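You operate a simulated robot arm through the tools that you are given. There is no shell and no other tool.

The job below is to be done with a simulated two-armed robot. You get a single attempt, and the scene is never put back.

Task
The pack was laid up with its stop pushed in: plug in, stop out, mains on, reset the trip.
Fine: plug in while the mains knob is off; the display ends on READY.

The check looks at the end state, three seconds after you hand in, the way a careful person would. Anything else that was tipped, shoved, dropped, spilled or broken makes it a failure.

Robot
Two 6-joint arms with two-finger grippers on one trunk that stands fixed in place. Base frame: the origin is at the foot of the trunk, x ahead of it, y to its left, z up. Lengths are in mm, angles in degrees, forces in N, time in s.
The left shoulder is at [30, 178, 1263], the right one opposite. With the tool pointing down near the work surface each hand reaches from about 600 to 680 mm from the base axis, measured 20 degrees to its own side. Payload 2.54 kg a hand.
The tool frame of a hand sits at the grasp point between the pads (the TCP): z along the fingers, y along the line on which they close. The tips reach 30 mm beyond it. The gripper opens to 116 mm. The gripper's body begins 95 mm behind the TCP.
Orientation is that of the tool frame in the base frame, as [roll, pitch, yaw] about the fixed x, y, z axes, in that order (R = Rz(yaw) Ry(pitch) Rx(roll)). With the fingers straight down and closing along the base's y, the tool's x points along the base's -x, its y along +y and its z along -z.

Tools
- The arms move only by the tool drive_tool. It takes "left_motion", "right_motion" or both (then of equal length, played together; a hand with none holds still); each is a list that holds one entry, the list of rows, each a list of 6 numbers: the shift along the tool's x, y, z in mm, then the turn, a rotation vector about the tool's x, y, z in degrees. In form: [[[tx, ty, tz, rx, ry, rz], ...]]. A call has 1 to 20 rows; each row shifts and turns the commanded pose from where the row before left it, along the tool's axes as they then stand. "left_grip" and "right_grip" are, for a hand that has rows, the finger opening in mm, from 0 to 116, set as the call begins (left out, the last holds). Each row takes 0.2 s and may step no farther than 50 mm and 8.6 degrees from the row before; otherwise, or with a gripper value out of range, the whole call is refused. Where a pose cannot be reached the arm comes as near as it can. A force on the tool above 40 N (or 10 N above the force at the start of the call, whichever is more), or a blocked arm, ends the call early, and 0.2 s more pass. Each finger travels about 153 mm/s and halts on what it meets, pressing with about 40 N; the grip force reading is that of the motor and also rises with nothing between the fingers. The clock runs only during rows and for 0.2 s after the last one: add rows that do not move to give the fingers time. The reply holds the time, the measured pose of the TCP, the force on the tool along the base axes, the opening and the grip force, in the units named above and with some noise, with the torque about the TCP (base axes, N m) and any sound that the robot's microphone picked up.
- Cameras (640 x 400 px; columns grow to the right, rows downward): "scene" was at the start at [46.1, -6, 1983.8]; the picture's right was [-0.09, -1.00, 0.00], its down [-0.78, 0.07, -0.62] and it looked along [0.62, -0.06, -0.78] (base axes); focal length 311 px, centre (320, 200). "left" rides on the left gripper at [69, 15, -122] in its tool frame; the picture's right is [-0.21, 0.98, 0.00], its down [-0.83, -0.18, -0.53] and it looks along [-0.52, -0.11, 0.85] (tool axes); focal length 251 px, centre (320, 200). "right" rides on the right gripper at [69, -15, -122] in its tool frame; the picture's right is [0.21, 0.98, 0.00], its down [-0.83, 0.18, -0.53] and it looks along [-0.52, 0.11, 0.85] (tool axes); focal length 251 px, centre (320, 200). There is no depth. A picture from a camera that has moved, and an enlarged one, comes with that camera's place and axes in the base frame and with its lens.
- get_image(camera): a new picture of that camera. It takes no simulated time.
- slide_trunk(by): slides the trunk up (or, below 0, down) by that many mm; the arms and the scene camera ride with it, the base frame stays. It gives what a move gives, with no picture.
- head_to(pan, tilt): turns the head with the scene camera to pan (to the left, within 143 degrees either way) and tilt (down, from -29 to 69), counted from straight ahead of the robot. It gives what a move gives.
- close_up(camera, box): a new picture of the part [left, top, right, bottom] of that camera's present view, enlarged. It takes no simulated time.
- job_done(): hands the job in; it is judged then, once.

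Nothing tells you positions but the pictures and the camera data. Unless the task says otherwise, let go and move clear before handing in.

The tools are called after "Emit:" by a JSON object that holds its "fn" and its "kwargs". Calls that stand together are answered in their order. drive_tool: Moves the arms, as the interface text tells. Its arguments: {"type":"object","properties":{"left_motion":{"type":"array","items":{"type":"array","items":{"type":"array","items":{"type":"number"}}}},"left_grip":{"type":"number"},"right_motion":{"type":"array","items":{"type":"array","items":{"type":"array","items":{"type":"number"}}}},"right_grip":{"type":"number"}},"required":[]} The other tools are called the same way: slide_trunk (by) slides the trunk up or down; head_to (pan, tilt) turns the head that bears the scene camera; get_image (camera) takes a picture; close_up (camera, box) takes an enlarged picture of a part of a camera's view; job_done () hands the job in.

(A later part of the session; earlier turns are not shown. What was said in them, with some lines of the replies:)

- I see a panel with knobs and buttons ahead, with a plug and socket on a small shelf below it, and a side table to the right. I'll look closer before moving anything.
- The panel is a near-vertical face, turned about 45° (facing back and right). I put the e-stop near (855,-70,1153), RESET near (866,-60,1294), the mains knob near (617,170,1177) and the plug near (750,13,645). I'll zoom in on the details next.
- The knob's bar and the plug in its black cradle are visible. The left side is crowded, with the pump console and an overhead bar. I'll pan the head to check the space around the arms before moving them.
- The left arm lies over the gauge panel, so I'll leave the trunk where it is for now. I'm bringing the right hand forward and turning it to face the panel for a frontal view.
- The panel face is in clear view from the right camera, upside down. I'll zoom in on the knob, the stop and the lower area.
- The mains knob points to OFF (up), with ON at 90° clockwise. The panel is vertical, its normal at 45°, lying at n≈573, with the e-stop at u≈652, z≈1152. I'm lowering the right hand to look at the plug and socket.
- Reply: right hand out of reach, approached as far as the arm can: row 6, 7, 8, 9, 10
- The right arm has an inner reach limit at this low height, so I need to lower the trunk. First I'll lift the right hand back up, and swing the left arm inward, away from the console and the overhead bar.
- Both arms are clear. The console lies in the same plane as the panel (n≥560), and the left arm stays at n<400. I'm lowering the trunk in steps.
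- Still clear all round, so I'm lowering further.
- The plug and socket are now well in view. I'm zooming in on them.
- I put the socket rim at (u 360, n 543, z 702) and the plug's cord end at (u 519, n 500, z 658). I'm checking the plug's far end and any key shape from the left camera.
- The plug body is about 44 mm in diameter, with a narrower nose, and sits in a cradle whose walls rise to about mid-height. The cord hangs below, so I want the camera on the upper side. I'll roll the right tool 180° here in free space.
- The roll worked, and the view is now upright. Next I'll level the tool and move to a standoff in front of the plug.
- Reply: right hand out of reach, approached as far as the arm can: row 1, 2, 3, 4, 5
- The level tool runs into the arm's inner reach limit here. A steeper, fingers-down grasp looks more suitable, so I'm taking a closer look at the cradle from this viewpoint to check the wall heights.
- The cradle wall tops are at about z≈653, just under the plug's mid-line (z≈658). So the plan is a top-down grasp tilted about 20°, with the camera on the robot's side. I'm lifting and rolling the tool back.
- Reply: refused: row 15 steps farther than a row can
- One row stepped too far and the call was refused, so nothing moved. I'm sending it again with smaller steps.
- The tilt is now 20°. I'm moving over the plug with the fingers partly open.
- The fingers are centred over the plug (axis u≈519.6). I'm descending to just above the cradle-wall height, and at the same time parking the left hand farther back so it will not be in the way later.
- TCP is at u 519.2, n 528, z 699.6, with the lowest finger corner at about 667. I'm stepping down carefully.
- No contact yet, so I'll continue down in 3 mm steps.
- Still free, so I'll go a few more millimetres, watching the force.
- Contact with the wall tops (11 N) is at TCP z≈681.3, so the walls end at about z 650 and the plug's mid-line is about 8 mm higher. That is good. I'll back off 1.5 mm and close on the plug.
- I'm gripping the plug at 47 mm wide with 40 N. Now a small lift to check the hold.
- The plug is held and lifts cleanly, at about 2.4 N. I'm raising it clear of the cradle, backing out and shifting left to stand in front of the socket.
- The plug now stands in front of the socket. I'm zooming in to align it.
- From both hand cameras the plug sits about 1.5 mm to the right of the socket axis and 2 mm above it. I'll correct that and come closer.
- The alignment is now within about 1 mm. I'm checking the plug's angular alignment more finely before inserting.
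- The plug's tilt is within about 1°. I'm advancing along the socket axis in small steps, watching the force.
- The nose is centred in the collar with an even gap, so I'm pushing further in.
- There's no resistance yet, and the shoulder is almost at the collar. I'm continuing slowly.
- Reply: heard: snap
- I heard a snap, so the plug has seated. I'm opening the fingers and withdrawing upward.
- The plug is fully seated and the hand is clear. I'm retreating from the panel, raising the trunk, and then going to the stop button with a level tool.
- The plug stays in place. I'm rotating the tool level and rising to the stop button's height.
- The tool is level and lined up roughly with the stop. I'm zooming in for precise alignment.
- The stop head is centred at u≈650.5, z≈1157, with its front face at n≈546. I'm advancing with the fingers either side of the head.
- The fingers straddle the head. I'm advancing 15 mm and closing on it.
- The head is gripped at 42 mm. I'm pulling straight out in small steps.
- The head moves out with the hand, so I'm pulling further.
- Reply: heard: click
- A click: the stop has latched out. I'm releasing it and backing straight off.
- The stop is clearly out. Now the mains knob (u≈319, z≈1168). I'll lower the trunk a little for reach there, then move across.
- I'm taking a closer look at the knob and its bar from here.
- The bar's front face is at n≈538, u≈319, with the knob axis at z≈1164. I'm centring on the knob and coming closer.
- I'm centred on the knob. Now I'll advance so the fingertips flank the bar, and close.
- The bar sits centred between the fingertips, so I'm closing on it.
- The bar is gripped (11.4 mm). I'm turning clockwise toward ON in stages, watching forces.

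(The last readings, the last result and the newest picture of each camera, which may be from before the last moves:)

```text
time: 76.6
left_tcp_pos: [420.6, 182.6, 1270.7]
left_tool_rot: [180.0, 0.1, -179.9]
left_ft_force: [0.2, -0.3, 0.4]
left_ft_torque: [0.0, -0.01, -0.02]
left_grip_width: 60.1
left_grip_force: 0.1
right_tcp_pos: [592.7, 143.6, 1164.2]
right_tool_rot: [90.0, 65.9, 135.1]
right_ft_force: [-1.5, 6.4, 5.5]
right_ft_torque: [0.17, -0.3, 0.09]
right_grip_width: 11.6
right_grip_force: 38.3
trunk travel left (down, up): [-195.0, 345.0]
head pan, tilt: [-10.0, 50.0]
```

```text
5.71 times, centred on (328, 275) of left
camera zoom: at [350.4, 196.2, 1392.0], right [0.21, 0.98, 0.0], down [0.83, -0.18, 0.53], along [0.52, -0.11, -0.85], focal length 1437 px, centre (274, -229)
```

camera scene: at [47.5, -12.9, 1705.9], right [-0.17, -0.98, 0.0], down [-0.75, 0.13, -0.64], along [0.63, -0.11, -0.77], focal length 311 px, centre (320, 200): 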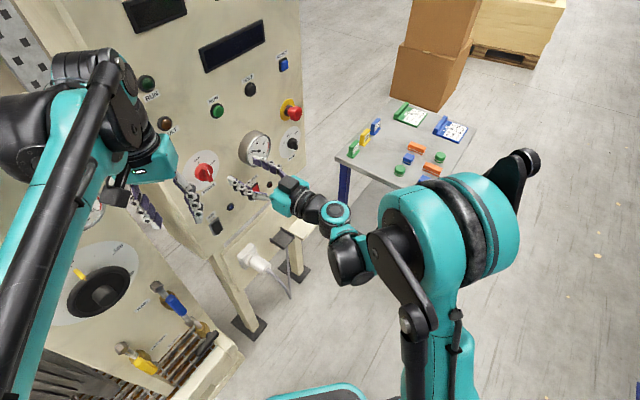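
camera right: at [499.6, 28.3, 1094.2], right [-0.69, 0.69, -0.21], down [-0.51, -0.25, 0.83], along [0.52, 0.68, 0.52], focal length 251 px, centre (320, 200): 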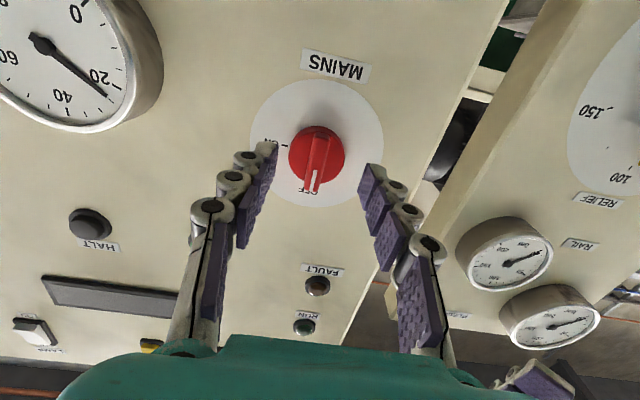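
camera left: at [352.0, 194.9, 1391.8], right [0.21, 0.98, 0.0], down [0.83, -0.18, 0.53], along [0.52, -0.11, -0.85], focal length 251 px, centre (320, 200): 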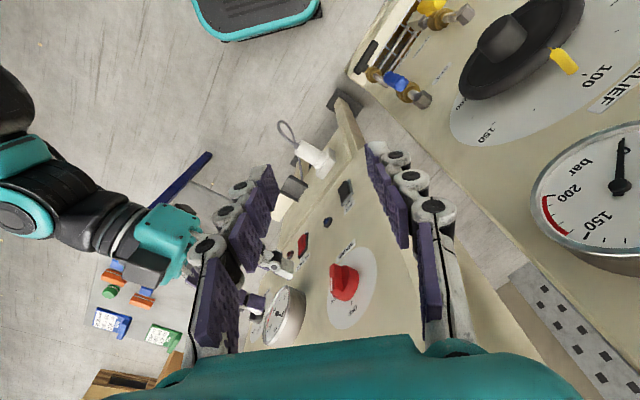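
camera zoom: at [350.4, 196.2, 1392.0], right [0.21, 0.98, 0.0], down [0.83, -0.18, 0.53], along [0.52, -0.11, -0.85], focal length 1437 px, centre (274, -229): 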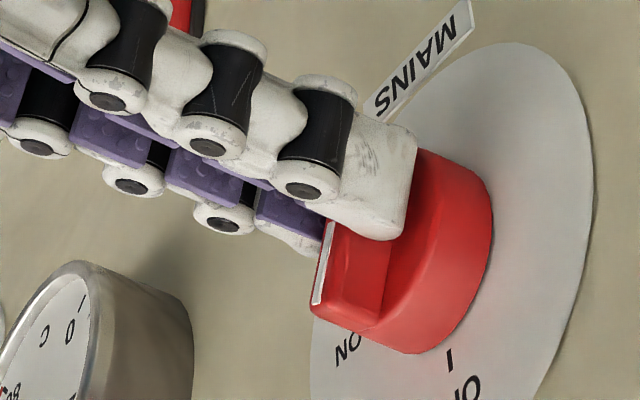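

It's turning toward ON with low force, so I'm continuing.

Emit:
{"fn": "drive_tool", "kwargs": {"right_motion": [[[0, 0, 0, 0, 0, 6], [0, 0, 0, 0, 0, 6], [0, 0, 0, 0, 0, 6], [0, 0, 0, 0, 0, 6], [0, 0, 0, 0, 0, 6], [0, 0, 0, 0, 0, 0]]]}}

Emit:
{"fn": "close_up", "kwargs": {"camera": "left", "box": [288, 240, 368, 310]}}

```text
time: 77.7
left_tcp_pos: [419.8, 183.0, 1271.8]
left_tool_rot: [180.0, 0.1, 179.9]
left_ft_force: [1.0, 0.1, -0.2]
left_ft_torque: [-0.02, 0.0, 0.01]
left_grip_width: 59.8
left_grip_force: 0.1
right_tcp_pos: [591.8, 145.7, 1166.5]
right_tool_rot: [89.9, 40.3, 135.2]
right_ft_force: [-0.7, 10.6, 25.2]
right_ft_torque: [-0.01, -0.23, 0.83]
right_grip_width: 11.9
right_grip_force: 38.8
trunk travel left (down, up): [-195.0, 345.0]
head pan, tilt: [-10.0, 50.0]
stopped in row 5 (right hand): the force on the tool passed its limit at 42 N (the readings are from after the stop); the commanded pose is now the measured one
```

```text
5.71 times, centred on (328, 275) of left
camera zoom: at [349.4, 195.8, 1392.4], right [0.21, 0.98, 0.0], down [0.82, -0.18, 0.54], along [0.52, -0.11, -0.84], focal length 1437 px, centre (274, -229)
```

zoom: 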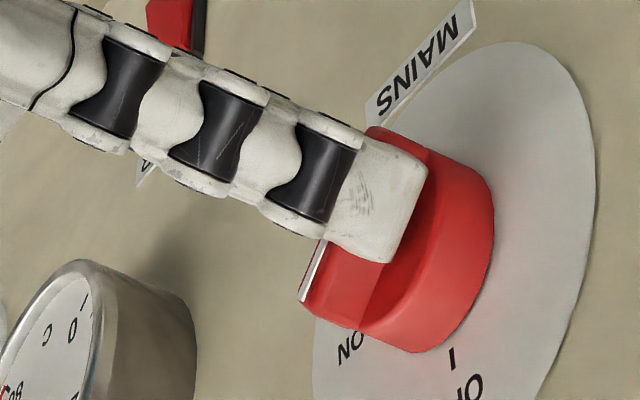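

The grip sits about 7 mm below the knob's true axis (z≈1171). I'll turn along the matching arc to avoid the side load.

Emit:
{"fn": "drive_tool", "kwargs": {"right_motion": [[[0, 0.8, 0, 0, 0, 5], [0, 0.7, 0, 0, 0, 5], [0, 0.6, 0, 0, 0, 5], [0, 0, 0, 0, 0, 0]]]}}

Emit:
{"fn": "close_up", "kwargs": {"camera": "left", "box": [288, 240, 368, 310]}}

```text
time: 78.7
left_tcp_pos: [418.1, 183.3, 1271.2]
left_tool_rot: [-180.0, 0.1, 179.9]
left_ft_force: [0.5, 0.4, -0.4]
left_ft_torque: [-0.01, 0.03, 0.0]
left_grip_width: 60.0
left_grip_force: 0.1
right_tcp_pos: [589.7, 146.1, 1166.8]
right_tool_rot: [89.9, 25.5, 135.1]
right_ft_force: [-2.5, 12.6, 29.9]
right_ft_torque: [0.1, -0.36, 1.02]
right_grip_width: 11.8
right_grip_force: 38.5
trunk travel left (down, up): [-195.0, 345.0]
head pan, tilt: [-10.0, 50.0]
```

```text
5.71 times, centred on (328, 275) of left
camera zoom: at [348.5, 196.7, 1392.5], right [0.21, 0.98, 0.0], down [0.82, -0.18, 0.54], along [0.52, -0.12, -0.84], focal length 1437 px, centre (274, -229)
```

zoom: 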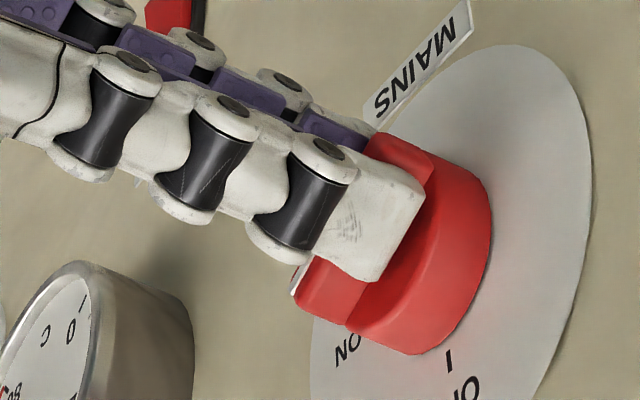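

The left arm's reading has drifted by 2–3 mm, so the arms may be touching. I'll check before moving on.

Emit:
{"fn": "get_image", "kwargs": {"camera": "scene"}}

Emit:
{"fn": "get_image", "kwargs": {"camera": "left"}}

Emit:
{"fn": "get_image", "kwargs": {"camera": "right"}}

```text
taken
camera scene: at [43.2, -10.8, 1706.2], right [-0.17, -0.98, 0.0], down [-0.75, 0.13, -0.64], along [0.63, -0.11, -0.76], focal length 311 px, centre (320, 200)
```

scene: 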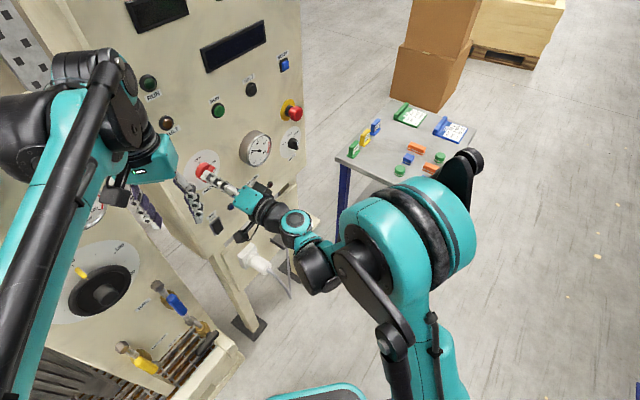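

```text
taken
camera left: at [348.5, 196.7, 1392.5], right [0.21, 0.98, 0.0], down [0.82, -0.18, 0.54], along [0.52, -0.12, -0.84], focal length 251 px, centre (320, 200)
```

left: 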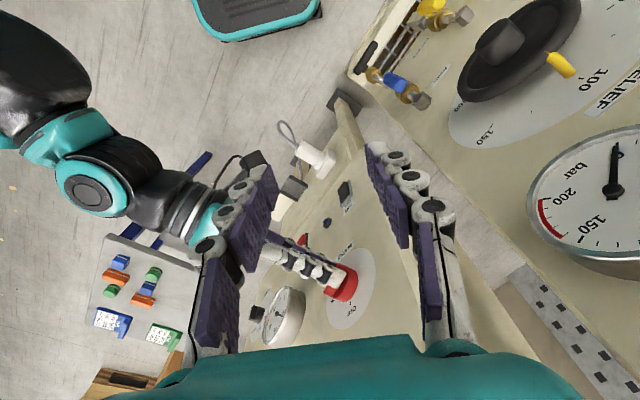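

```text
taken
camera right: at [463.9, 99.2, 1123.5], right [-0.44, 0.43, 0.79], down [0.1, -0.85, 0.52], along [0.9, 0.3, 0.33], focal length 251 px, centre (320, 200)
```

right: 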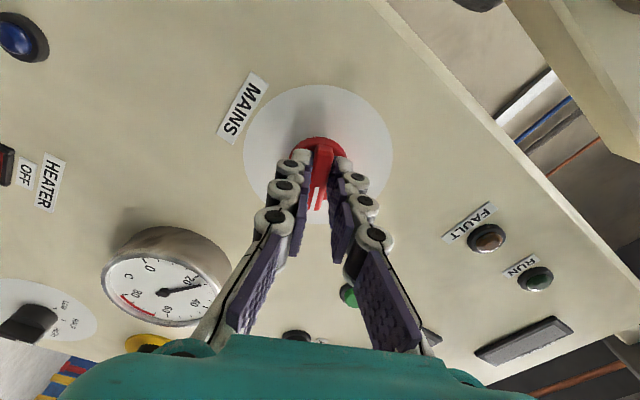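

It isn't an arm contact: the trunk is flexing slightly because the knob pushes the tool upward at 30 N. I'll shift the hand up along its closing axis to relieve that.

Emit:
{"fn": "drive_tool", "kwargs": {"right_motion": [[[0, 1.5, 0, 0, 0, 0], [0, 1.5, 0, 0, 0, 0], [0, 0, 0, 0, 0, 0]]]}}

```text
time: 79.5
left_tcp_pos: [419.9, 183.2, 1270.4]
left_tool_rot: [-180.0, 0.0, 179.9]
left_ft_force: [-0.1, 0.3, -0.3]
left_ft_torque: [-0.01, 0.0, 0.02]
left_grip_width: 60.1
left_grip_force: 0.0
right_tcp_pos: [590.1, 145.7, 1166.7]
right_tool_rot: [90.0, 25.5, 135.2]
right_ft_force: [-20.9, 2.2, -28.9]
right_ft_torque: [-0.44, 0.64, 0.39]
right_grip_width: 11.5
right_grip_force: 38.3
trunk travel left (down, up): [-195.0, 345.0]
head pan, tilt: [-10.0, 50.0]
```

That overshot: 3 mm flipped the load from +30 N to −29 N. I'll go back half of it, then finish the turn along the fitted arc (radius about 6 mm).

Emit:
{"fn": "drive_tool", "kwargs": {"right_motion": [[[0, -1.5, 0, 0, 0, 0], [0, 0, 0, 0, 0, 0]]]}}

Emit:
{"fn": "drive_tool", "kwargs": {"right_motion": [[[0, 0.55, 0, 0, 0, 5], [0, 0.55, 0, 0, 0, 5], [0, 0, 0, 0, 0, 0]]]}}

Emit:
{"fn": "close_up", "kwargs": {"camera": "left", "box": [288, 240, 368, 310]}}

```text
time: 80.1
left_tcp_pos: [417.7, 183.3, 1271.3]
left_tool_rot: [-180.0, 0.1, 179.9]
left_ft_force: [0.4, 0.1, -0.1]
left_ft_torque: [-0.01, -0.01, 0.0]
left_grip_width: 60.0
left_grip_force: 0.0
right_tcp_pos: [591.2, 147.0, 1168.5]
right_tool_rot: [89.9, 25.4, 135.2]
right_ft_force: [-22.3, 4.5, -19.9]
right_ft_torque: [-0.42, 0.51, 0.7]
right_grip_width: 11.4
right_grip_force: 38.0
trunk travel left (down, up): [-195.0, 345.0]
head pan, tilt: [-10.0, 50.0]
```

```text
time: 80.9
left_tcp_pos: [419.9, 183.4, 1271.1]
left_tool_rot: [180.0, 0.1, 179.9]
left_ft_force: [-0.8, 0.2, -0.7]
left_ft_torque: [0.02, -0.01, -0.02]
left_grip_width: 60.0
left_grip_force: 0.0
right_tcp_pos: [590.0, 146.0, 1168.0]
right_tool_rot: [90.1, 15.4, 135.3]
right_ft_force: [-24.5, 2.4, -29.3]
right_ft_torque: [-0.46, 0.67, 0.52]
right_grip_width: 11.8
right_grip_force: 38.6
trunk travel left (down, up): [-195.0, 345.0]
head pan, tilt: [-10.0, 50.0]
```

```text
5.71 times, centred on (328, 275) of left
camera zoom: at [350.1, 196.3, 1391.9], right [0.21, 0.98, 0.0], down [0.83, -0.18, 0.53], along [0.52, -0.12, -0.84], focal length 1437 px, centre (274, -229)
```

zoom: 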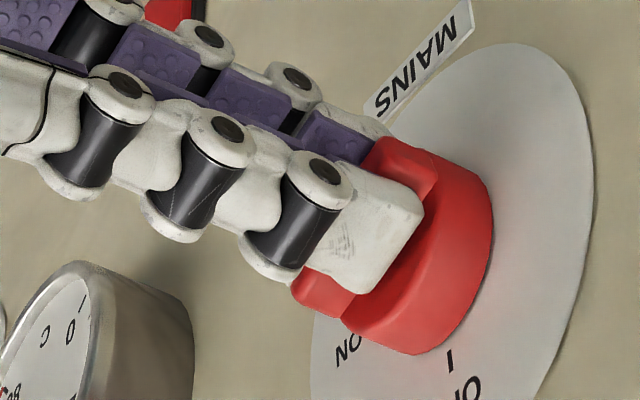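

I'll relieve the accumulated load and finish the last 15°.

Emit:
{"fn": "drive_tool", "kwargs": {"right_motion": [[[1.2, -1.0, -0.7, 0, 0, 0], [0, 0, 0, 0, 0, 0]]]}}

Emit:
{"fn": "drive_tool", "kwargs": {"right_motion": [[[0, 0.4, 0, 0, 0, 5], [0, 0.4, 0, 0, 0, 5], [0, 0, 0, 0, 0, 0]]]}}

Emit:
{"fn": "close_up", "kwargs": {"camera": "left", "box": [288, 240, 368, 310]}}

```text
time: 81.5
left_tcp_pos: [420.5, 182.7, 1270.6]
left_tool_rot: [-179.9, 0.0, 180.0]
left_ft_force: [-0.2, 0.0, 0.3]
left_ft_torque: [-0.02, -0.02, 0.03]
left_grip_width: 59.6
left_grip_force: 0.1
right_tcp_pos: [590.6, 145.0, 1168.9]
right_tool_rot: [89.8, 15.3, 135.0]
right_ft_force: [-0.9, 8.8, 15.5]
right_ft_torque: [0.04, -0.16, 1.24]
right_grip_width: 11.5
right_grip_force: 38.1
trunk travel left (down, up): [-195.0, 345.0]
head pan, tilt: [-10.0, 50.0]
```

```text
time: 82.1
left_tcp_pos: [418.7, 182.2, 1271.0]
left_tool_rot: [180.0, 0.0, -179.9]
left_ft_force: [-0.1, 0.1, 0.1]
left_ft_torque: [-0.03, -0.03, 0.0]
left_grip_width: 60.2
left_grip_force: 0.2
right_tcp_pos: [590.5, 146.2, 1169.3]
right_tool_rot: [89.7, 5.5, 135.1]
right_ft_force: [4.4, 8.1, 23.4]
right_ft_torque: [0.33, -0.48, 0.1]
right_grip_width: 11.6
right_grip_force: 38.1
trunk travel left (down, up): [-195.0, 345.0]
head pan, tilt: [-10.0, 50.0]
stopped in row 3 (right hand): the force on the tool passed its limit at 42 N (the readings are from after the stop); the commanded pose is now the measured one
```

```text
5.71 times, centred on (328, 275) of left
camera zoom: at [350.1, 195.9, 1392.2], right [0.21, 0.98, 0.0], down [0.82, -0.18, 0.54], along [0.52, -0.11, -0.84], focal length 1437 px, centre (274, -229)
```

zoom: 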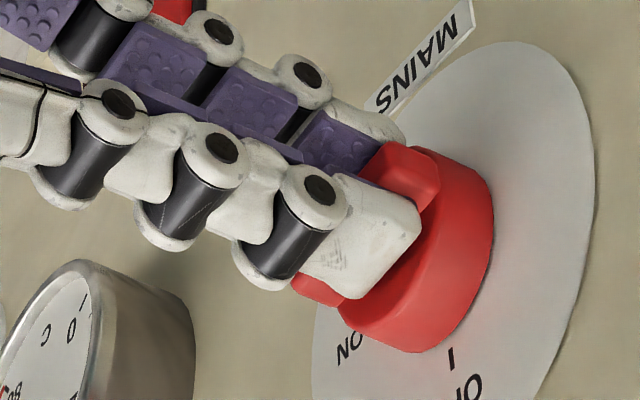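

The turn is at about 85° and loaded again. I'll open the fingers to unload, and see where the knob settles.

Emit:
{"fn": "drive_tool", "kwargs": {"right_motion": [[[0, 0, 0, 0, 0, 0], [0, 0, 0, 0, 0, 0], [0, 0, 0, 0, 0, 0]]], "right_grip": 50}}

Emit:
{"fn": "get_image", "kwargs": {"camera": "right"}}

Emit:
{"fn": "close_up", "kwargs": {"camera": "left", "box": [288, 240, 368, 310]}}

Emit:
{"fn": "close_up", "kwargs": {"camera": "scene", "box": [160, 0, 320, 100]}}

```text
time: 82.9
left_tcp_pos: [420.8, 182.0, 1271.3]
left_tool_rot: [179.9, 0.1, -179.9]
left_ft_force: [0.1, -0.4, 0.2]
left_ft_torque: [0.02, 0.01, 0.0]
left_grip_width: 59.6
left_grip_force: 0.1
right_tcp_pos: [591.9, 145.6, 1169.1]
right_tool_rot: [89.9, 5.5, 135.0]
right_ft_force: [0.3, 0.4, -0.6]
right_ft_torque: [0.03, -0.02, 0.01]
right_grip_width: 50.0
right_grip_force: 0.1
trunk travel left (down, up): [-195.0, 345.0]
head pan, tilt: [-10.0, 50.0]
```

```text
taken
camera right: at [457.0, 106.6, 1146.1], right [-0.22, 0.22, 0.95], down [0.19, -0.95, 0.26], along [0.96, 0.24, 0.17], focal length 251 px, centre (320, 200)
```

right: 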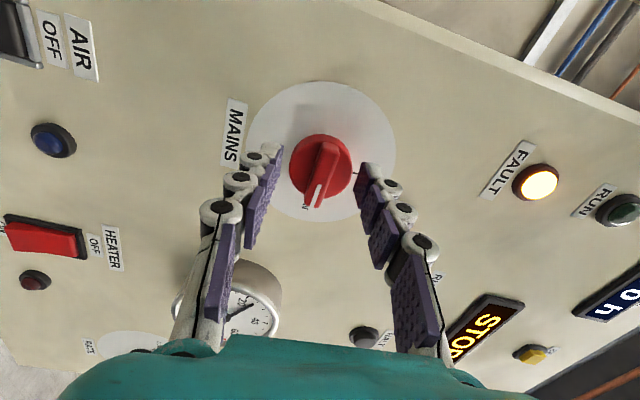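

```text
5.71 times, centred on (328, 275) of left
camera zoom: at [351.3, 195.2, 1391.8], right [0.21, 0.98, 0.0], down [0.83, -0.18, 0.53], along [0.52, -0.11, -0.85], focal length 1437 px, centre (274, -229)
```

zoom: 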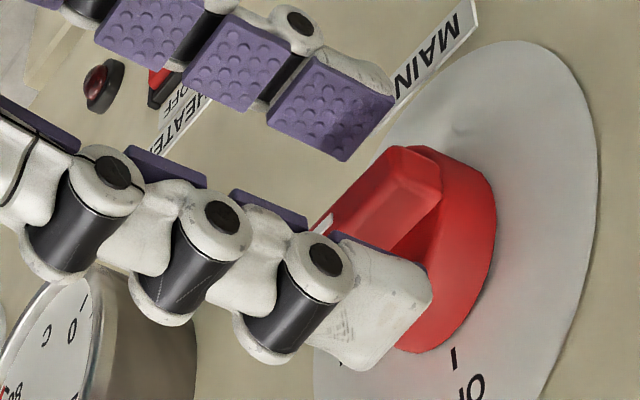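

```text
4.00 times, centred on (240, 50) of scene
camera zoom: at [46.7, -12.5, 1705.9], right [-0.17, -0.98, 0.0], down [-0.75, 0.13, -0.64], along [0.63, -0.11, -0.77], focal length 1242 px, centre (640, 800)
```

zoom: 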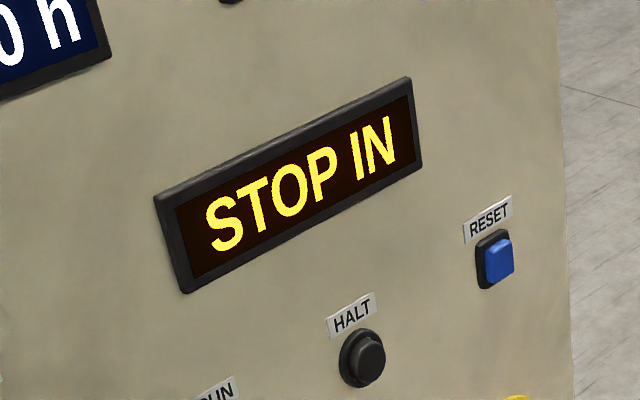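

Mains is on: the display is lit and reads "STOP IN", with FAULT lit. I'm checking whether the stop is really still out, and where the knob points.

Emit:
{"fn": "close_up", "kwargs": {"camera": "scene", "box": [256, 85, 320, 125]}}

Emit:
{"fn": "close_up", "kwargs": {"camera": "right", "box": [230, 80, 406, 220]}}

Emit:
{"fn": "close_up", "kwargs": {"camera": "scene", "box": [170, 140, 330, 240]}}

```text
10.00 times, centred on (288, 105) of scene
camera zoom: at [46.7, -12.5, 1705.9], right [-0.17, -0.98, 0.0], down [-0.75, 0.13, -0.64], along [0.63, -0.11, -0.77], focal length 3106 px, centre (640, 1150)
```

zoom: 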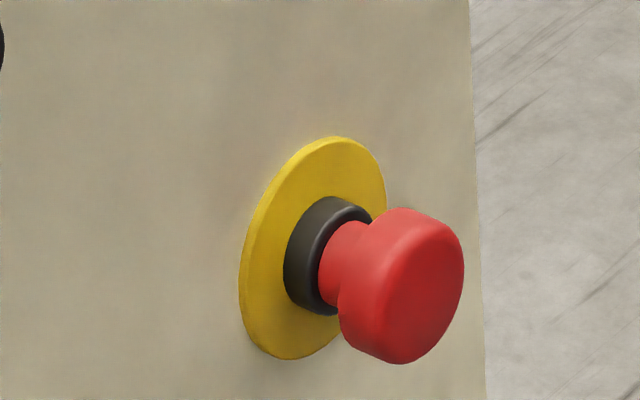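

```text
2.86 times, centred on (318, 150) of right
camera zoom: at [457.0, 106.6, 1146.1], right [-0.22, 0.22, 0.95], down [0.19, -0.95, 0.26], along [0.96, 0.24, 0.17], focal length 718 px, centre (326, 343)
```

zoom: 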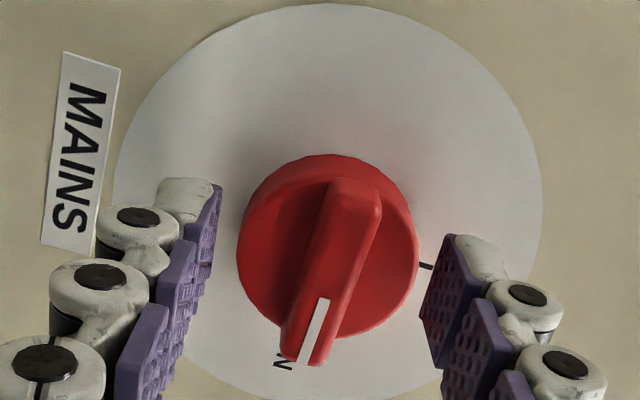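

```text
4.00 times, centred on (250, 190) of scene
camera zoom: at [46.7, -12.5, 1705.9], right [-0.17, -0.98, 0.0], down [-0.75, 0.13, -0.64], along [0.63, -0.11, -0.77], focal length 1242 px, centre (600, 240)
```

zoom: 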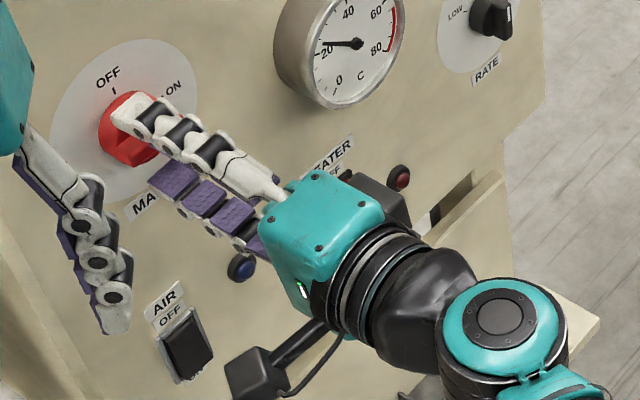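

The stop is clearly out and the knob points at ON. "STOP IN" should be the latched trip, waiting for RESET. I'm withdrawing from the knob and going to the blue RESET button (u≈652.5, z≈1295) with closed fingers.

Emit:
{"fn": "drive_tool", "kwargs": {"right_motion": [[[0, 0, -17, 0, 0, 0], [0, 0, -17, 0, 0, 0], [0, 0, -16, 0, 0, 0], [0, 0, 0, 0, 0, 0]]]}}

Emit:
{"fn": "slide_trunk", "kwargs": {"by": 130}}

Emit:
{"fn": "drive_tool", "kwargs": {"right_motion": [[[-37, -3.6, 0, 0, 0, 0], [-37, -3.6, 0, 0, 0, 0], [-37, -3.6, 0, 0, 0, 0], [-37, -3.6, 0, 0, 0, 0], [-37, -3.6, 0, 0, 0, 0], [-37, -3.6, 0, 0, 0, 0], [-37, -3.6, 0, 0, 0, 0], [-37, -3.6, 0, 0, 0, 0], [-37, -3.6, 0, 0, 0, 0], [0, 0, 0, 0, 0, 0]]], "right_grip": 0}}

Emit:
{"fn": "get_image", "kwargs": {"camera": "right"}}

Emit:
{"fn": "get_image", "kwargs": {"camera": "scene"}}

```text
time: 83.9
left_tcp_pos: [421.0, 182.1, 1270.6]
left_tool_rot: [180.0, -0.1, -180.0]
left_ft_force: [0.4, 0.5, -0.8]
left_ft_torque: [-0.01, 0.03, -0.01]
left_grip_width: 60.0
left_grip_force: 0.0
right_tcp_pos: [557.9, 110.1, 1167.4]
right_tool_rot: [89.9, 5.4, 135.0]
right_ft_force: [-0.7, -0.6, 0.0]
right_ft_torque: [0.0, 0.02, 0.02]
right_grip_width: 50.0
right_grip_force: 0.0
trunk travel left (down, up): [-195.0, 345.0]
head pan, tilt: [-10.0, 50.0]
```

```text
time: 85.5
left_tcp_pos: [420.0, 182.0, 1400.2]
left_tool_rot: [180.0, 0.0, -179.9]
left_ft_force: [0.6, 0.6, 1.1]
left_ft_torque: [0.01, -0.03, 0.03]
left_grip_width: 60.2
left_grip_force: 0.0
right_tcp_pos: [557.7, 109.1, 1297.1]
right_tool_rot: [89.9, 5.5, 134.9]
right_ft_force: [0.6, -0.2, 0.5]
right_ft_torque: [-0.02, -0.02, -0.02]
right_grip_width: 50.1
right_grip_force: 0.0
trunk travel left (down, up): [-325.0, 215.0]
head pan, tilt: [-10.0, 50.0]
```

```text
time: 87.7
left_tcp_pos: [419.5, 182.9, 1400.2]
left_tool_rot: [179.9, 0.0, -180.0]
left_ft_force: [-0.3, -0.4, -0.2]
left_ft_torque: [0.0, -0.01, 0.01]
left_grip_width: 59.9
left_grip_force: 0.1
right_tcp_pos: [792.5, -126.6, 1297.3]
right_tool_rot: [89.9, 5.5, 135.0]
right_ft_force: [-0.3, -0.1, 0.4]
right_ft_torque: [-0.01, 0.02, -0.03]
right_grip_width: 0.0
right_grip_force: 28.6
trunk travel left (down, up): [-325.0, 215.0]
head pan, tilt: [-10.0, 50.0]
```

```text
taken
camera right: at [658.8, -165.4, 1275.1], right [-0.22, 0.22, 0.95], down [0.19, -0.95, 0.26], along [0.96, 0.24, 0.17], focal length 251 px, centre (320, 200)
```

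right: 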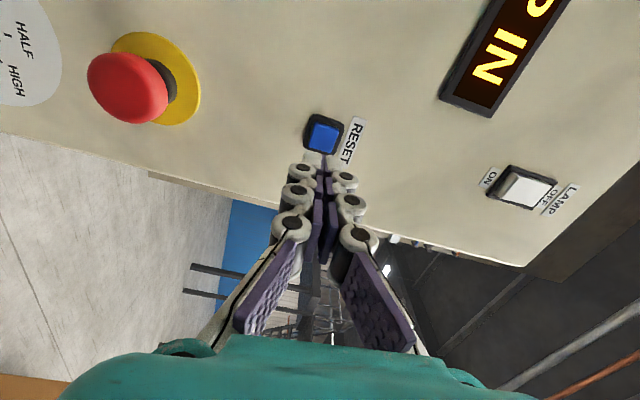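

```text
taken
camera scene: at [45.7, -11.5, 1836.0], right [-0.17, -0.98, 0.0], down [-0.75, 0.13, -0.64], along [0.63, -0.11, -0.77], focal length 311 px, centre (320, 200)
```

scene: 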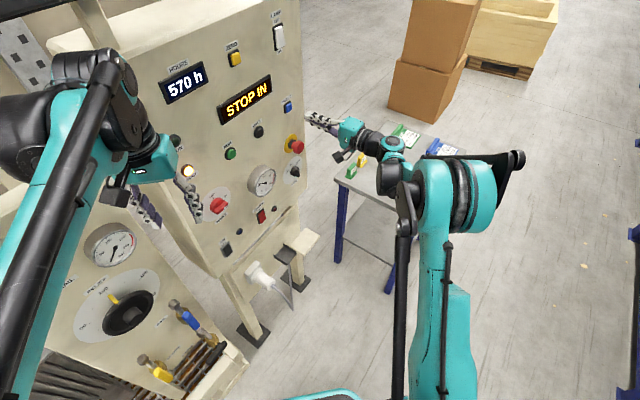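

I'm refining RESET's position with a close-up from here.

Emit:
{"fn": "close_up", "kwargs": {"camera": "right", "box": [280, 95, 376, 175]}}

Emit:
{"fn": "close_up", "kwargs": {"camera": "scene", "box": [265, 90, 345, 140]}}

```text
5.00 times, centred on (328, 135) of right
camera zoom: at [658.8, -165.4, 1275.1], right [-0.22, 0.22, 0.95], down [0.19, -0.95, 0.26], along [0.96, 0.24, 0.17], focal length 1257 px, centre (280, 525)
```

zoom: 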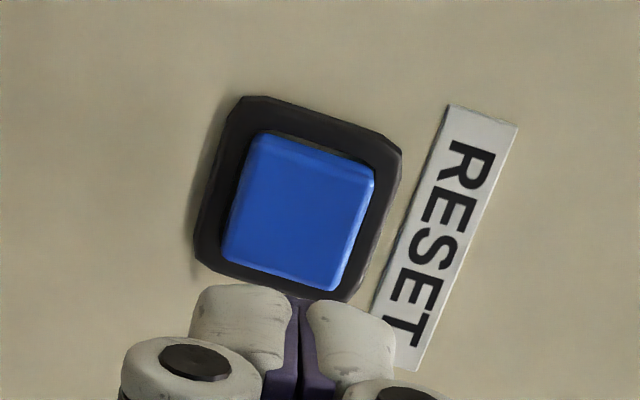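

```text
8.00 times, centred on (305, 115) of scene
camera zoom: at [45.7, -11.5, 1836.0], right [-0.17, -0.98, 0.0], down [-0.75, 0.13, -0.64], along [0.63, -0.11, -0.77], focal length 2485 px, centre (440, 880)
```

zoom: 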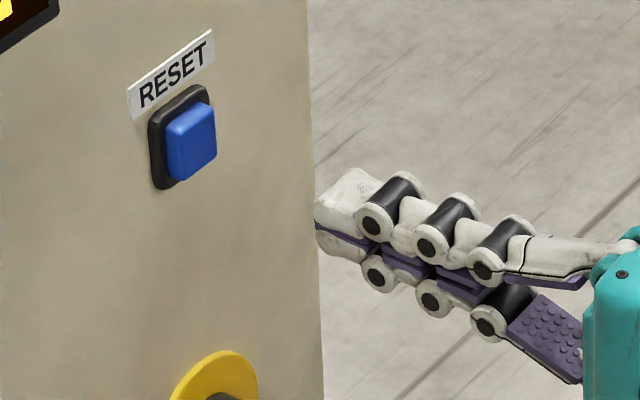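

The button estimates average u≈650, z≈1297, which is already where the closed fingertips point. I'm advancing, then pressing in small steps.

Emit:
{"fn": "drive_tool", "kwargs": {"right_motion": [[[0, 0, 17, 0, 0, 0], [0, 0, 17, 0, 0, 0], [0, 0, 16, 0, 0, 0], [0, 0, 0, 0, 0, 0]]]}}

Emit:
{"fn": "close_up", "kwargs": {"camera": "scene", "box": [265, 90, 345, 140]}}

Emit:
{"fn": "close_up", "kwargs": {"camera": "right", "box": [256, 95, 384, 195]}}

```text
time: 88.7
left_tcp_pos: [420.4, 181.0, 1401.8]
left_tool_rot: [180.0, 0.1, 180.0]
left_ft_force: [-0.2, 0.6, 0.4]
left_ft_torque: [-0.03, 0.02, -0.01]
left_grip_width: 60.0
left_grip_force: 0.0
right_tcp_pos: [828.3, -92.8, 1296.5]
right_tool_rot: [89.9, 5.5, 135.1]
right_ft_force: [-0.2, 0.8, 0.1]
right_ft_torque: [-0.02, 0.02, 0.03]
right_grip_width: 0.1
right_grip_force: 28.8
trunk travel left (down, up): [-325.0, 215.0]
head pan, tilt: [-10.0, 50.0]
```

```text
8.00 times, centred on (305, 115) of scene
camera zoom: at [46.3, -12.7, 1836.0], right [-0.17, -0.98, 0.0], down [-0.75, 0.13, -0.64], along [0.63, -0.11, -0.77], focal length 2485 px, centre (440, 880)
```

zoom: 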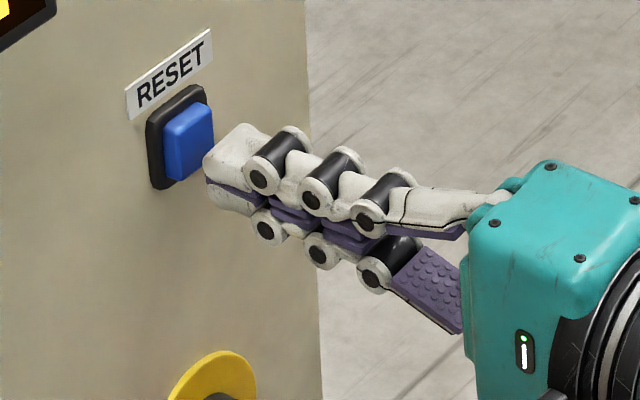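

```text
4.00 times, centred on (320, 145) of right
camera zoom: at [694.0, -130.3, 1274.9], right [-0.22, 0.22, 0.95], down [0.19, -0.95, 0.26], along [0.96, 0.24, 0.17], focal length 1006 px, centre (320, 420)
```

zoom: 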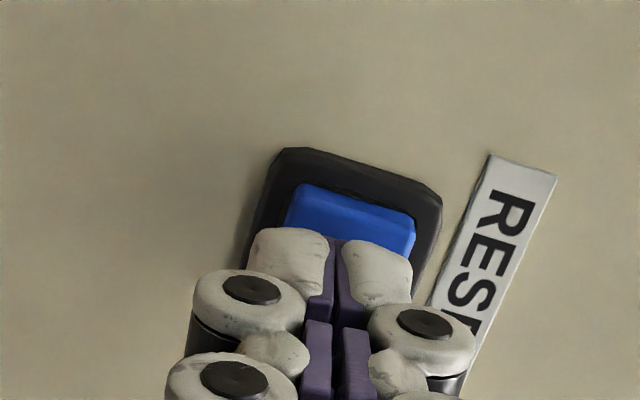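

The tip is within 2 mm of the button centre. I'll nudge 2 mm up and press.

Emit:
{"fn": "drive_tool", "kwargs": {"right_motion": [[[0, 2, 5, 0, 0, 0], [0, 0, 3, 0, 0, 0], [0, 0, 2, 0, 0, 0], [0, 0, 0, 0, 0, 0]]]}}

Emit:
{"fn": "close_up", "kwargs": {"camera": "scene", "box": [200, 60, 340, 148]}}

```text
time: 89.7
left_tcp_pos: [420.8, 182.5, 1400.7]
left_tool_rot: [-180.0, 0.0, 179.9]
left_ft_force: [0.2, 0.4, 0.1]
left_ft_torque: [0.05, 0.02, -0.01]
left_grip_width: 59.8
left_grip_force: 0.1
right_tcp_pos: [835.5, -84.4, 1300.5]
right_tool_rot: [89.9, 5.4, 134.9]
right_ft_force: [-0.3, -0.7, 0.4]
right_ft_torque: [0.02, 0.01, -0.02]
right_grip_width: 0.0
right_grip_force: 28.3
trunk travel left (down, up): [-325.0, 215.0]
head pan, tilt: [-10.0, 50.0]
```

```text
4.55 times, centred on (270, 104) of scene
camera zoom: at [46.7, -12.6, 1836.0], right [-0.17, -0.98, 0.0], down [-0.75, 0.13, -0.64], along [0.63, -0.11, -0.77], focal length 1412 px, centre (547, 636)
```

zoom: 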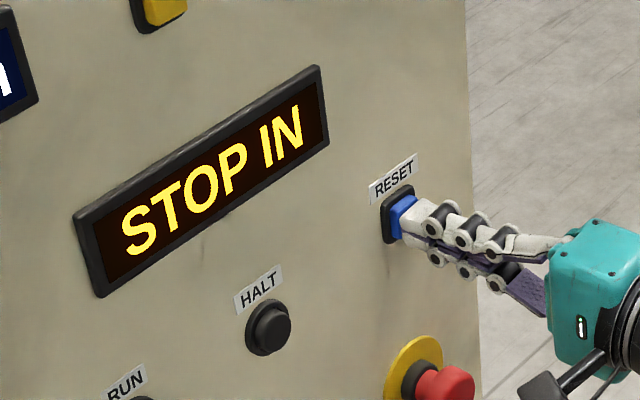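

There's no contact yet. I'm pressing in 2 mm steps.

Emit:
{"fn": "drive_tool", "kwargs": {"right_motion": [[[0, 0, 2, 0, 0, 0], [0, 0, 2, 0, 0, 0], [0, 0, 0, 0, 0, 0]]]}}

Emit:
{"fn": "drive_tool", "kwargs": {"right_motion": [[[0, 0, 1.5, 0, 0, 0], [0, 0, 0, 0, 0, 0]]]}}

Emit:
{"fn": "close_up", "kwargs": {"camera": "scene", "box": [200, 60, 340, 148]}}

```text
time: 90.5
left_tcp_pos: [421.5, 180.8, 1400.7]
left_tool_rot: [180.0, 0.0, 179.9]
left_ft_force: [0.3, 0.0, 0.1]
left_ft_torque: [0.01, -0.02, -0.01]
left_grip_width: 60.0
left_grip_force: 0.1
right_tcp_pos: [837.6, -82.6, 1299.4]
right_tool_rot: [89.8, 5.5, 135.1]
right_ft_force: [-0.7, -0.5, -0.1]
right_ft_torque: [-0.03, 0.02, 0.03]
right_grip_width: 6.1
right_grip_force: 28.8
trunk travel left (down, up): [-325.0, 215.0]
head pan, tilt: [-10.0, 50.0]
heard: click
```

```text
time: 91.1
left_tcp_pos: [422.0, 182.2, 1400.9]
left_tool_rot: [-180.0, -0.1, -179.9]
left_ft_force: [-0.6, 0.4, 0.4]
left_ft_torque: [0.01, -0.03, -0.02]
left_grip_width: 59.8
left_grip_force: 0.1
right_tcp_pos: [839.4, -79.8, 1300.5]
right_tool_rot: [89.9, 5.5, 134.9]
right_ft_force: [-2.0, -3.6, 0.3]
right_ft_torque: [-0.01, 0.01, 0.01]
right_grip_width: 6.1
right_grip_force: 28.7
trunk travel left (down, up): [-325.0, 215.0]
head pan, tilt: [-10.0, 50.0]
```

```text
4.55 times, centred on (270, 104) of scene
camera zoom: at [46.5, -13.0, 1836.0], right [-0.17, -0.98, 0.0], down [-0.75, 0.13, -0.64], along [0.63, -0.11, -0.77], focal length 1412 px, centre (547, 636)
```

zoom: 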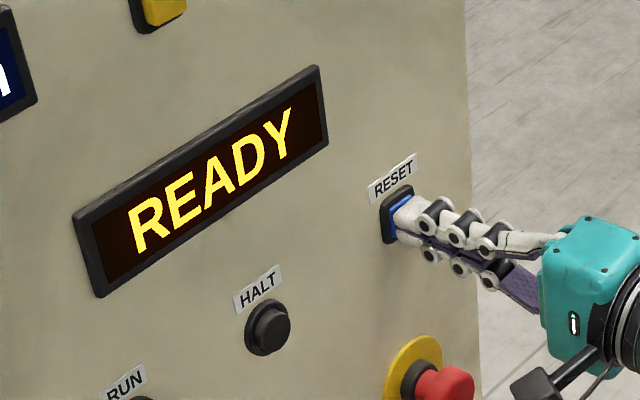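

The display reads READY. I'm withdrawing straight back from the panel.

Emit:
{"fn": "drive_tool", "kwargs": {"right_motion": [[[0, 0, -10, 0, 0, 0], [0, 0, -20, 0, 0, 0], [0, 0, -30, 0, 0, 0], [0, 0, -30, 0, 0, 0], [0, 0, -20, 0, 0, 0], [0, 0, 0, 0, 0, 0]]]}}

Emit:
{"fn": "get_image", "kwargs": {"camera": "scene"}}

Emit:
{"fn": "close_up", "kwargs": {"camera": "scene", "box": [140, 20, 320, 132]}}

Emit:
{"fn": "close_up", "kwargs": {"camera": "scene", "box": [180, 130, 340, 310]}}

Emit:
{"fn": "get_image", "kwargs": {"camera": "right"}}

```text
time: 92.5
left_tcp_pos: [421.8, 182.2, 1399.6]
left_tool_rot: [-179.9, 0.0, 179.9]
left_ft_force: [-0.1, -0.2, -1.2]
left_ft_torque: [0.0, 0.0, -0.04]
left_grip_width: 60.1
left_grip_force: 0.1
right_tcp_pos: [761.7, -158.4, 1298.4]
right_tool_rot: [89.9, 5.5, 135.0]
right_ft_force: [-0.2, 0.4, 0.0]
right_ft_torque: [-0.02, -0.01, 0.02]
right_grip_width: 0.2
right_grip_force: 28.4
trunk travel left (down, up): [-325.0, 215.0]
head pan, tilt: [-10.0, 50.0]
```

```text
taken
camera scene: at [47.2, -12.1, 1836.0], right [-0.17, -0.98, 0.0], down [-0.75, 0.13, -0.64], along [0.63, -0.11, -0.77], focal length 311 px, centre (320, 200)
```

scene: 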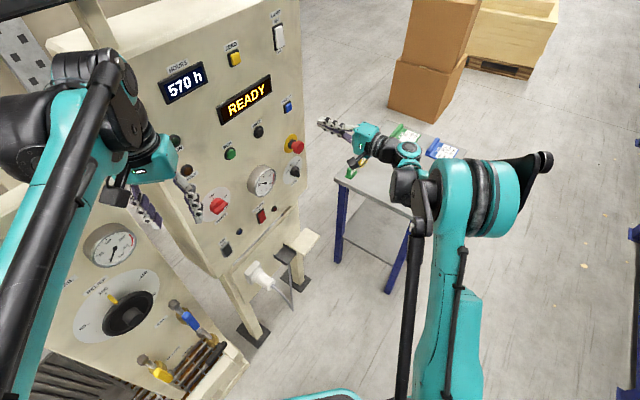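

```text
3.56 times, centred on (230, 76) of scene
camera zoom: at [47.2, -12.1, 1836.0], right [-0.17, -0.98, 0.0], down [-0.75, 0.13, -0.64], along [0.63, -0.11, -0.77], focal length 1104 px, centre (640, 641)
```

zoom: 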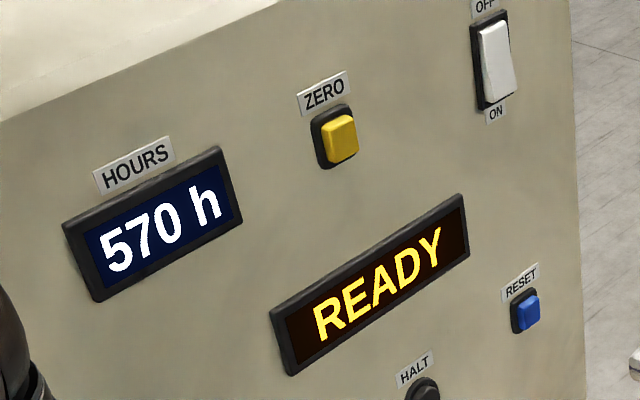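

```text
2.22 times, centred on (260, 220) of scene
camera zoom: at [47.2, -12.1, 1836.0], right [-0.17, -0.98, 0.0], down [-0.75, 0.13, -0.64], along [0.63, -0.11, -0.77], focal length 690 px, centre (453, 156)
```

zoom: 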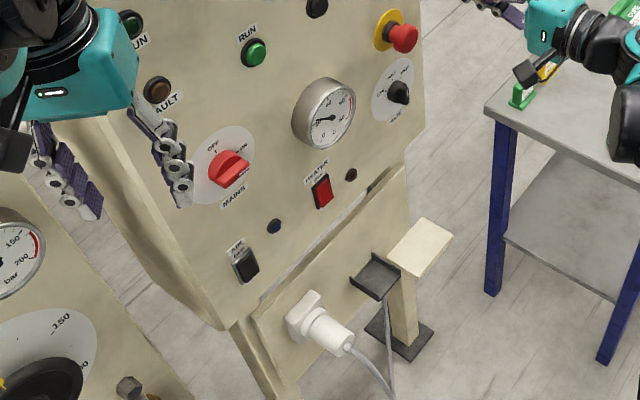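

```text
taken
camera right: at [626.9, -197.3, 1276.9], right [-0.22, 0.22, 0.95], down [0.19, -0.95, 0.26], along [0.96, 0.24, 0.17], focal length 251 px, centre (320, 200)
```

right: 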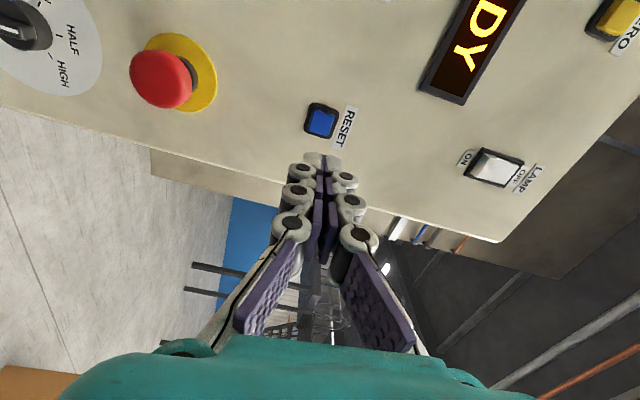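

The display holds READY, FAULT is off, the stop is out, the knob is on ON and the plug is fully seated. Both hands are clear and nothing else was moved, so I'm handing in.

Emit:
{"fn": "job_done", "kwargs": {}}

```text
The job is handed in.
```

The job is done and handed in: the display reads READY and the FAULT lamp is off. I did the steps in the order you gave:

1. **Plug:** it went in while the mains knob was still at OFF, and it snapped into the socket.
2. **Stop:** I pulled it out until it clicked, and it stayed out.
3. **Mains:** I turned the knob to ON. The display lit up with "STOP IN" and FAULT came on, even though the stop was already out, so I took it as the trip waiting for a reset.
4. **Trip:** one press of RESET changed the display to READY.

Turning the knob took several tries because I had gripped it slightly off its axis. The force limit stopped the hand twice, at about 42 N. I saw no damage, and the knob points at ON.

I saw nothing tipped, dropped or knocked out of place. Both hands were clear of the panel before I handed in.
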